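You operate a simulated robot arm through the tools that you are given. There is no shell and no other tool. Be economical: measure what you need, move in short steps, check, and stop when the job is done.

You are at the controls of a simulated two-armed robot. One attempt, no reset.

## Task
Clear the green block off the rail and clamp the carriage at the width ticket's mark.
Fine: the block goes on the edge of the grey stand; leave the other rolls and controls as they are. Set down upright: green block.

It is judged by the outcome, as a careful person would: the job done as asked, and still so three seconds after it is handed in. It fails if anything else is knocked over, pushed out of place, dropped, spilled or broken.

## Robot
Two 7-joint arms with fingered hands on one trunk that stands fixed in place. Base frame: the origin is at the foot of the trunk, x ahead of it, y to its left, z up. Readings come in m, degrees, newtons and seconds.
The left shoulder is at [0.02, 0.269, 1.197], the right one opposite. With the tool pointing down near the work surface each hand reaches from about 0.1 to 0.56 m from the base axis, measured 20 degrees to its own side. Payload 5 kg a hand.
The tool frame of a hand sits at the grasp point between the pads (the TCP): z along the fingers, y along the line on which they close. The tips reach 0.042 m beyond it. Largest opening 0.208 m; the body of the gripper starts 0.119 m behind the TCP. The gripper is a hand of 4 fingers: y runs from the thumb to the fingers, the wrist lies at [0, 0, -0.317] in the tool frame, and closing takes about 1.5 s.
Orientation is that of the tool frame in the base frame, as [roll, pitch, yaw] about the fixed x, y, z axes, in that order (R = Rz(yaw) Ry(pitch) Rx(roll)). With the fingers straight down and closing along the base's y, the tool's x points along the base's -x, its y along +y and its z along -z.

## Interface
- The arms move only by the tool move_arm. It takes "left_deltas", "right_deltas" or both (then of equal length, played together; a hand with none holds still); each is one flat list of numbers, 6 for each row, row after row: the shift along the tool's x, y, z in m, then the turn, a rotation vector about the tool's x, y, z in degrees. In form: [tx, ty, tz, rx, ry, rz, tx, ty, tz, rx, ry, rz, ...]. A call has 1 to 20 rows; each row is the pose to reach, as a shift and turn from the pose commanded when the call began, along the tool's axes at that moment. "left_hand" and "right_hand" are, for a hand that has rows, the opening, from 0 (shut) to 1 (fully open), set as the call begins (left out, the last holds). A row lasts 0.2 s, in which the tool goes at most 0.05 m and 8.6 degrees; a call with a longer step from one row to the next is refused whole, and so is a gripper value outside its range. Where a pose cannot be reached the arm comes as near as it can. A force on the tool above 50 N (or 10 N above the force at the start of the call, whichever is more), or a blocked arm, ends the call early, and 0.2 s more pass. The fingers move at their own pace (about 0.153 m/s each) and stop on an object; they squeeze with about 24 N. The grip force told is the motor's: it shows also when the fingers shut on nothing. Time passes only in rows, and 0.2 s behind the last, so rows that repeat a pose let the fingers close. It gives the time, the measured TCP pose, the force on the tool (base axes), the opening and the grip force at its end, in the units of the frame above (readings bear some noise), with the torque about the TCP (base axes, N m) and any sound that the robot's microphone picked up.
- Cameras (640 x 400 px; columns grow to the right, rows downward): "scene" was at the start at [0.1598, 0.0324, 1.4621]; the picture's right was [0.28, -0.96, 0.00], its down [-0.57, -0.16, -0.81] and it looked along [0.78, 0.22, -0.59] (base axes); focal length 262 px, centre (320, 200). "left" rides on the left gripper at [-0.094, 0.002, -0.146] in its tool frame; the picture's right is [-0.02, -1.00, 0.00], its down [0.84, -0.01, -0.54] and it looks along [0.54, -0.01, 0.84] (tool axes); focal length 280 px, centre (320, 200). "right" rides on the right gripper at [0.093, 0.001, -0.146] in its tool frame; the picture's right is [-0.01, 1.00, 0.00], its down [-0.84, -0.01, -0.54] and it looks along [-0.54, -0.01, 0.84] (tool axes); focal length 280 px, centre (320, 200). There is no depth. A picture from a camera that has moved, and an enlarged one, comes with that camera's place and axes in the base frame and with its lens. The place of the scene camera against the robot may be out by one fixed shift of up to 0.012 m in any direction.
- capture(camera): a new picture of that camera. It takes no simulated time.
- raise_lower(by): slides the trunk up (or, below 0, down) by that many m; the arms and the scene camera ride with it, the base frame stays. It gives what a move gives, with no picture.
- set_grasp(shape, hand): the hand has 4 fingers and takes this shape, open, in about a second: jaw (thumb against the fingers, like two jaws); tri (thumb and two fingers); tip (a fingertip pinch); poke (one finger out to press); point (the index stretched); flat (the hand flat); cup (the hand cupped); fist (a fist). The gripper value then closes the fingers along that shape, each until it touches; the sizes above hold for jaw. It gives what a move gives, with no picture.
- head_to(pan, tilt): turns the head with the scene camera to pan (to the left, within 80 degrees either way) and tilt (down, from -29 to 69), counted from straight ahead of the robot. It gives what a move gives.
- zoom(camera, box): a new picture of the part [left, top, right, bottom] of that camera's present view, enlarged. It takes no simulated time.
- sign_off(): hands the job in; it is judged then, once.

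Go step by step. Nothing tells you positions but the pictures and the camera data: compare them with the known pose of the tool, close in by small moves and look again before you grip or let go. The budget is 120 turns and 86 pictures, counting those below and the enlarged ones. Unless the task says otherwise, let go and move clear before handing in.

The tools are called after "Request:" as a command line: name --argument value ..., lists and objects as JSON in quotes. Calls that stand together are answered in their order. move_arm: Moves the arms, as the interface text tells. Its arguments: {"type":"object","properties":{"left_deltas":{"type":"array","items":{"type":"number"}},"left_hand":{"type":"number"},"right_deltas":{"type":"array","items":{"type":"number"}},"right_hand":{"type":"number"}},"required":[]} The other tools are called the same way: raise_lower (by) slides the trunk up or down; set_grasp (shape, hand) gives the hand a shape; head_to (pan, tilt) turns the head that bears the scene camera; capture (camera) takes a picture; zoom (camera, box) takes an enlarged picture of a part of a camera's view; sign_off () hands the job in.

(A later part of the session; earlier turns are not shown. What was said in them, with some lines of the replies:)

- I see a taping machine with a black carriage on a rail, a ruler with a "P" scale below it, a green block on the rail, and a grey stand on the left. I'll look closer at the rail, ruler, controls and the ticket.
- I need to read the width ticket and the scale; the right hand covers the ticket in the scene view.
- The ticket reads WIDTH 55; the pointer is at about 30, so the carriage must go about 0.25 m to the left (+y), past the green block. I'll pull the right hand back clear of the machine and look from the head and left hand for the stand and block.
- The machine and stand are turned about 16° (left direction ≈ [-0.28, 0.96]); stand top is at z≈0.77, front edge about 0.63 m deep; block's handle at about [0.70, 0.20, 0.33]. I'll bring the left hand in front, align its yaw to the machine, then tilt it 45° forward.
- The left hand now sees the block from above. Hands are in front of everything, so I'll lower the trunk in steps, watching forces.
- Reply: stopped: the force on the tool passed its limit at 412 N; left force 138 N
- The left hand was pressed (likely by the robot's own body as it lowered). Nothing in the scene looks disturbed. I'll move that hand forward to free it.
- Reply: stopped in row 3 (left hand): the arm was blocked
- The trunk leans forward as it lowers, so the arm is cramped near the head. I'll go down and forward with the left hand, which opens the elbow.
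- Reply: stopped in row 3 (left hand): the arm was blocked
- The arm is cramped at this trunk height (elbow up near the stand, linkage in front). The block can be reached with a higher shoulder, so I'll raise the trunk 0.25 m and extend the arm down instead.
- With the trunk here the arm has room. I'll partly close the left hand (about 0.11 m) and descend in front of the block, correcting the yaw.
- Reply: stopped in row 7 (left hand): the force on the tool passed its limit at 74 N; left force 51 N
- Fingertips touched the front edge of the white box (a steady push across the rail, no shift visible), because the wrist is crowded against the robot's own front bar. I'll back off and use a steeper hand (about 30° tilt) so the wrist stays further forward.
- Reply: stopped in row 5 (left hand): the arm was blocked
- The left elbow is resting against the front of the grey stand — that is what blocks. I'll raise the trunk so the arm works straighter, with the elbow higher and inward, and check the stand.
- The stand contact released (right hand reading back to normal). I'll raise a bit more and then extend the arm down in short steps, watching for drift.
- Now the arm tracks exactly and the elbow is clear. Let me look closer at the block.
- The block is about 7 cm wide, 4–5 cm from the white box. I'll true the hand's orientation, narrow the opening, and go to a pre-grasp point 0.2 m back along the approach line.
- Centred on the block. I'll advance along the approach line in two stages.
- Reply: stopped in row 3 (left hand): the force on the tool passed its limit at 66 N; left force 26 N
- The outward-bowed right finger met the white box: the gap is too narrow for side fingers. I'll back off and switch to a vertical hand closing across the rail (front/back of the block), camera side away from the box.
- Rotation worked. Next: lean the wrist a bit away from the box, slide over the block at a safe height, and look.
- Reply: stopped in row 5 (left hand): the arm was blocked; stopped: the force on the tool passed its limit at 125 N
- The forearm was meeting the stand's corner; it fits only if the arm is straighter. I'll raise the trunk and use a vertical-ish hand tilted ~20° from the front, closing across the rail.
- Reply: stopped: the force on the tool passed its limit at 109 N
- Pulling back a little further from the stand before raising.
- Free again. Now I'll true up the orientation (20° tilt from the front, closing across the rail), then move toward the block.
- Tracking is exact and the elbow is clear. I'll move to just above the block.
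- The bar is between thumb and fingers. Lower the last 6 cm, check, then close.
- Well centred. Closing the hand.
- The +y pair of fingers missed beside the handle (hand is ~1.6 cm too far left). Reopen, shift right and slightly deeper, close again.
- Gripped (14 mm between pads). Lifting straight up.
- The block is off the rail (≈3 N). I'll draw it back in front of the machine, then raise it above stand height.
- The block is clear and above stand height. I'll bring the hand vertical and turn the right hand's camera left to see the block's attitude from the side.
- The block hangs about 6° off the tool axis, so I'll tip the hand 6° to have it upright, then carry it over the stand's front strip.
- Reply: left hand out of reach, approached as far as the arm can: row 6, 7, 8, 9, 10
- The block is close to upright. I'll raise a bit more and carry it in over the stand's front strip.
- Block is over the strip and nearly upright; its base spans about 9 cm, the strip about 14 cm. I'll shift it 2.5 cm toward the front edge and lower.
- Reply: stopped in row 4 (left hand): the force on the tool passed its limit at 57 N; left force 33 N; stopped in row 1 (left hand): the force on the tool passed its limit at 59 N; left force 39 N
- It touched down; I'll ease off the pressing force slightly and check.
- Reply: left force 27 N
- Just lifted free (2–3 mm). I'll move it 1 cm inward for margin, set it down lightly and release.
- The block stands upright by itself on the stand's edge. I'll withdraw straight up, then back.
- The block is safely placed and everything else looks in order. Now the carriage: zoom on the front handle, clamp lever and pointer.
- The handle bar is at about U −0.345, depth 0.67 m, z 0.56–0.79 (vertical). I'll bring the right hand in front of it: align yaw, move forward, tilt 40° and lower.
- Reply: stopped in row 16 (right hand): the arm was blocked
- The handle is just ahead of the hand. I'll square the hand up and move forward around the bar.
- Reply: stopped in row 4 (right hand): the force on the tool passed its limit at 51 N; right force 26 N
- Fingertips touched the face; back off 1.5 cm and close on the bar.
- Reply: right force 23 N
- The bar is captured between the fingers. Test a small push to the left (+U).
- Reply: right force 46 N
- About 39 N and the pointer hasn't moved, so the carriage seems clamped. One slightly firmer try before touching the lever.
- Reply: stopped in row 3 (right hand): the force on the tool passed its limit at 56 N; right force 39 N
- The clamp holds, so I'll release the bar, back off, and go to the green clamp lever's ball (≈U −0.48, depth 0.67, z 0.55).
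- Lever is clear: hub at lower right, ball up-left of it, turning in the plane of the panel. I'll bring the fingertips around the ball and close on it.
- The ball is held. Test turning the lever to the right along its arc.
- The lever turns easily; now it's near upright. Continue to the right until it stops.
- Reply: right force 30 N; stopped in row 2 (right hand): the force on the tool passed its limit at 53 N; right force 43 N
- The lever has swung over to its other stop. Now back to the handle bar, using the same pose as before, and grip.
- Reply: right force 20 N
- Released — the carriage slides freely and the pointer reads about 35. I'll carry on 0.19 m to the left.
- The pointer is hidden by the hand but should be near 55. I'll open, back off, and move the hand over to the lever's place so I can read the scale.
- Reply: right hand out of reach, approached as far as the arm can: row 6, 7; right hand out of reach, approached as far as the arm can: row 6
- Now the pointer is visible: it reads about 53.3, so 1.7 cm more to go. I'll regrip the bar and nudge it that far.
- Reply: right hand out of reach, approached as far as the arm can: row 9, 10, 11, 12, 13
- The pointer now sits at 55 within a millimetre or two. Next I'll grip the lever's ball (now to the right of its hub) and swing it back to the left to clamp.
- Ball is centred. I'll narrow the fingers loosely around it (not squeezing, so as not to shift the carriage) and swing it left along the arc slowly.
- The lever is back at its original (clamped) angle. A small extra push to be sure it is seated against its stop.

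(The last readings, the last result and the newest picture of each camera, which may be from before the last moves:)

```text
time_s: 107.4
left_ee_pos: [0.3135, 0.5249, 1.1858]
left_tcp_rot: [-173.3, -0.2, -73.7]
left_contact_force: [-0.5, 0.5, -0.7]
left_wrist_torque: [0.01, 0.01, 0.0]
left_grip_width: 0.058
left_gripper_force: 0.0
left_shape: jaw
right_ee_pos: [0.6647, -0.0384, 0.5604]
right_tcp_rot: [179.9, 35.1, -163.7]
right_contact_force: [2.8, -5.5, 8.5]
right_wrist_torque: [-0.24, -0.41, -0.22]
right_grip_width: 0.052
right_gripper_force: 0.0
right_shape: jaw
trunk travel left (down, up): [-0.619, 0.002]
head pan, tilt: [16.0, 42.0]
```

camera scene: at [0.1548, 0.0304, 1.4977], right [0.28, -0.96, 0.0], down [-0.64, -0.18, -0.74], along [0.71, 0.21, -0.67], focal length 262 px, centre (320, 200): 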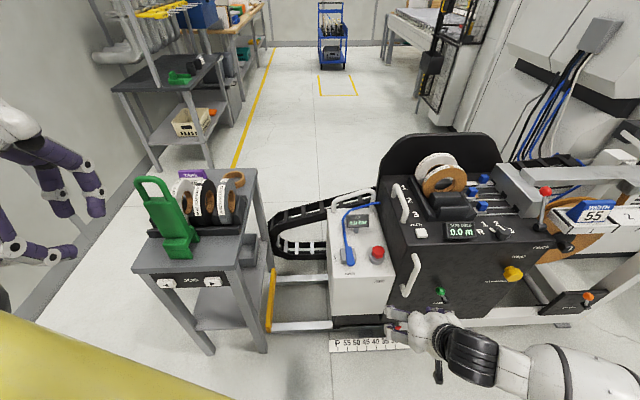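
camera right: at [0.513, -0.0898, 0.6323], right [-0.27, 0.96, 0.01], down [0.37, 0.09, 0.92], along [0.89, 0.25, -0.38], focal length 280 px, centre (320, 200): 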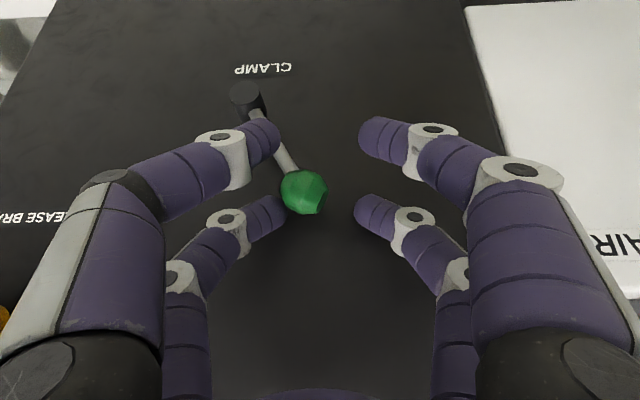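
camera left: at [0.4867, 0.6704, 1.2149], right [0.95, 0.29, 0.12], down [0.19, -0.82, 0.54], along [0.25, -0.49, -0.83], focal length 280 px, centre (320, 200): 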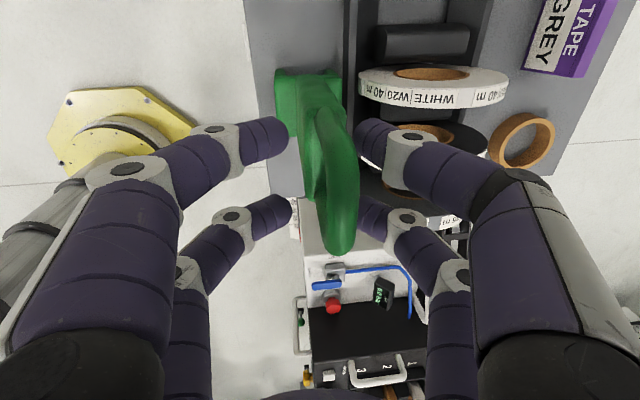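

There's a stop now. Withdraw the hand and check the pointer.

Request:
move_arm --right_deltas '[-0.003, -0.012, -0.005, 0, 0, 0, -0.003, -0.016, -0.005, 0, 0, 0, -0.003, -0.016, -0.005, 0, 0, 0, 0.03, -0.016, -0.028, 0, 0, 0, 0.063, -0.016, -0.05, 0, 0, 0, 0.063, -0.056, -0.05, 0, 0, 0, 0.063, -0.096, -0.05, 0, 0, 0, 0.063, -0.136, -0.05, 0, 0, 0, 0.063, -0.176, -0.05, 0, 0, 0]' --right_hand 0.5

Request:
zoom --camera "scene" --box '[290, 270, 450, 370]'

```text
time_s: 109.4
left_ee_pos: [0.3142, 0.5244, 1.1856]
left_tcp_rot: [-173.3, -0.2, -73.8]
left_contact_force: [-0.6, -0.3, -0.5]
left_wrist_torque: [0.04, -0.03, 0.01]
left_grip_width: 0.0581
left_gripper_force: 0.0
left_shape: jaw
right_ee_pos: [0.6385, -0.2276, 0.5671]
right_tcp_rot: [179.7, 34.3, -163.7]
right_contact_force: [-0.4, 0.4, -0.5]
right_wrist_torque: [-0.05, -0.02, -0.04]
right_grip_width: 0.1039
right_gripper_force: 0.1
right_shape: jaw
right hand out of reach, approached as far as the arm can: row 5, 6, 7, 8
trunk travel left (down, up): [-0.619, 0.002]
head pan, tilt: [16.0, 42.0]
```

```text
4.00 times, centred on (370, 320) of scene
camera zoom: at [0.1556, 0.0308, 1.4975], right [0.28, -0.96, 0.0], down [-0.64, -0.18, -0.74], along [0.71, 0.2, -0.67], focal length 1046 px, centre (120, -280)
```

zoom: 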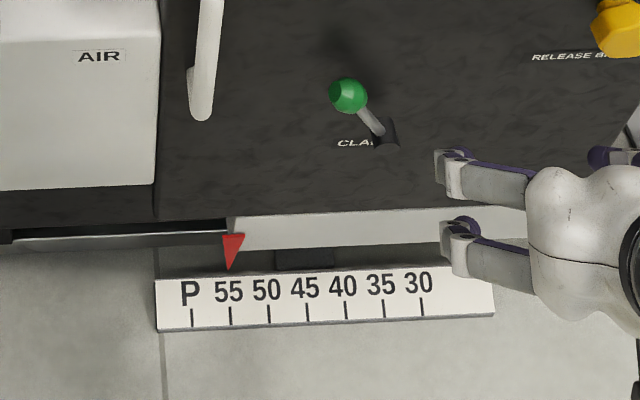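

The pointer is right on 55 with the clamp lever over at its original clamped position. I'll lift the right hand clear and take a final look.

Request:
move_arm --right_deltas '[-0.02, -0.01, -0.037, 0, 0, 0, -0.045, -0.02, -0.07, 0, 0, 0, -0.07, -0.03, -0.105, 0, 0, 0, -0.095, -0.04, -0.14, 0, 0, 0, -0.12, -0.05, -0.175, 0, 0, 0, -0.145, -0.06, -0.21, 0, 0, 0, -0.155, -0.06, -0.25, 0, 0, 0]'

Request:
capture --camera "scene"

```text
time_s: 111.0
left_ee_pos: [0.3134, 0.5247, 1.1858]
left_tcp_rot: [-173.3, -0.2, -73.8]
left_contact_force: [0.0, 0.2, -0.4]
left_wrist_torque: [0.01, 0.02, 0.0]
left_grip_width: 0.0579
left_gripper_force: 0.0
left_shape: jaw
right_ee_pos: [0.6386, -0.291, 0.858]
right_tcp_rot: [179.8, 34.8, -163.7]
right_contact_force: [-0.4, 0.9, 0.1]
right_wrist_torque: [-0.03, -0.01, -0.02]
right_grip_width: 0.1038
right_gripper_force: 0.1
right_shape: jaw
trunk travel left (down, up): [-0.619, 0.002]
head pan, tilt: [16.0, 42.0]
```

```text
2 pictures are left
camera scene: at [0.1556, 0.0315, 1.4975], right [0.28, -0.96, 0.0], down [-0.64, -0.18, -0.74], along [0.71, 0.2, -0.67], focal length 262 px, centre (320, 200)
```

scene: 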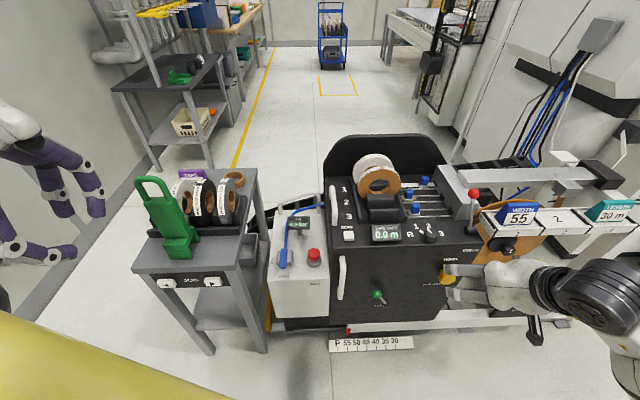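

Everything looks in place; the right fingers visually overlap the yellow knob, so I'll draw that hand back and check the knob.

Request:
move_arm --right_deltas '[-0.01, -0.02, -0.04, 0, 0, 0, -0.02, -0.03, -0.08, 0, 0, 0, -0.03, -0.04, -0.12, 0, 0, 0, -0.04, -0.06, -0.16, 0, 0, 0]'

Request:
zoom --camera "scene" --box '[300, 130, 560, 355]'

```text
time_s: 112.0
left_ee_pos: [0.3138, 0.5248, 1.1854]
left_tcp_rot: [-173.4, -0.2, -73.9]
left_contact_force: [0.1, -0.1, -0.6]
left_wrist_torque: [0.0, -0.1, -0.06]
left_grip_width: 0.058
left_gripper_force: 0.1
left_shape: jaw
right_ee_pos: [0.5985, -0.3644, 1.0127]
right_tcp_rot: [179.9, 34.8, -163.7]
right_contact_force: [-0.4, 0.4, -0.1]
right_wrist_torque: [-0.02, -0.05, 0.0]
right_grip_width: 0.104
right_gripper_force: 0.1
right_shape: jaw
trunk travel left (down, up): [-0.619, 0.002]
head pan, tilt: [16.0, 42.0]
```

```text
1.78 times, centred on (430, 242) of scene
camera zoom: at [0.1548, 0.031, 1.4976], right [0.28, -0.96, 0.0], down [-0.64, -0.18, -0.74], along [0.71, 0.2, -0.67], focal length 465 px, centre (124, 124)
```

zoom: 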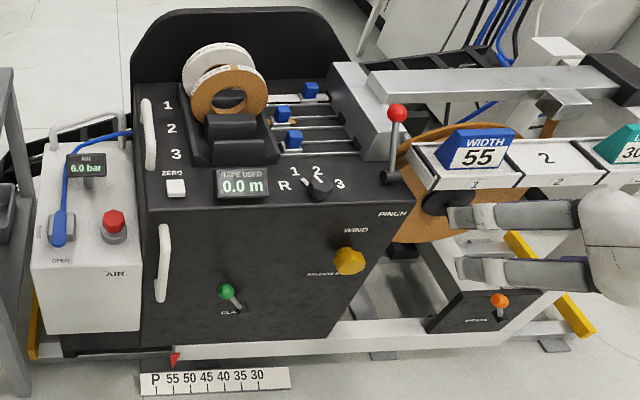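

All looks right: block upright on the stand, pointer at 55, lever clamped, other controls unchanged, and both hands clear.

Request:
sign_off

```text
The job is handed in.
```

The green block is off the rail and standing upright on the front edge of the grey stand. The carriage is at the 55 mark shown on the width ticket, with the clamp lever swung back to the position that held it at the start. I didn't test the clamp by pushing the carriage again.

While I was finding a way to reach the block, the left arm pressed against the grey stand and a finger touched the white air box. Nothing looks moved, and the rolls and other controls look unchanged.
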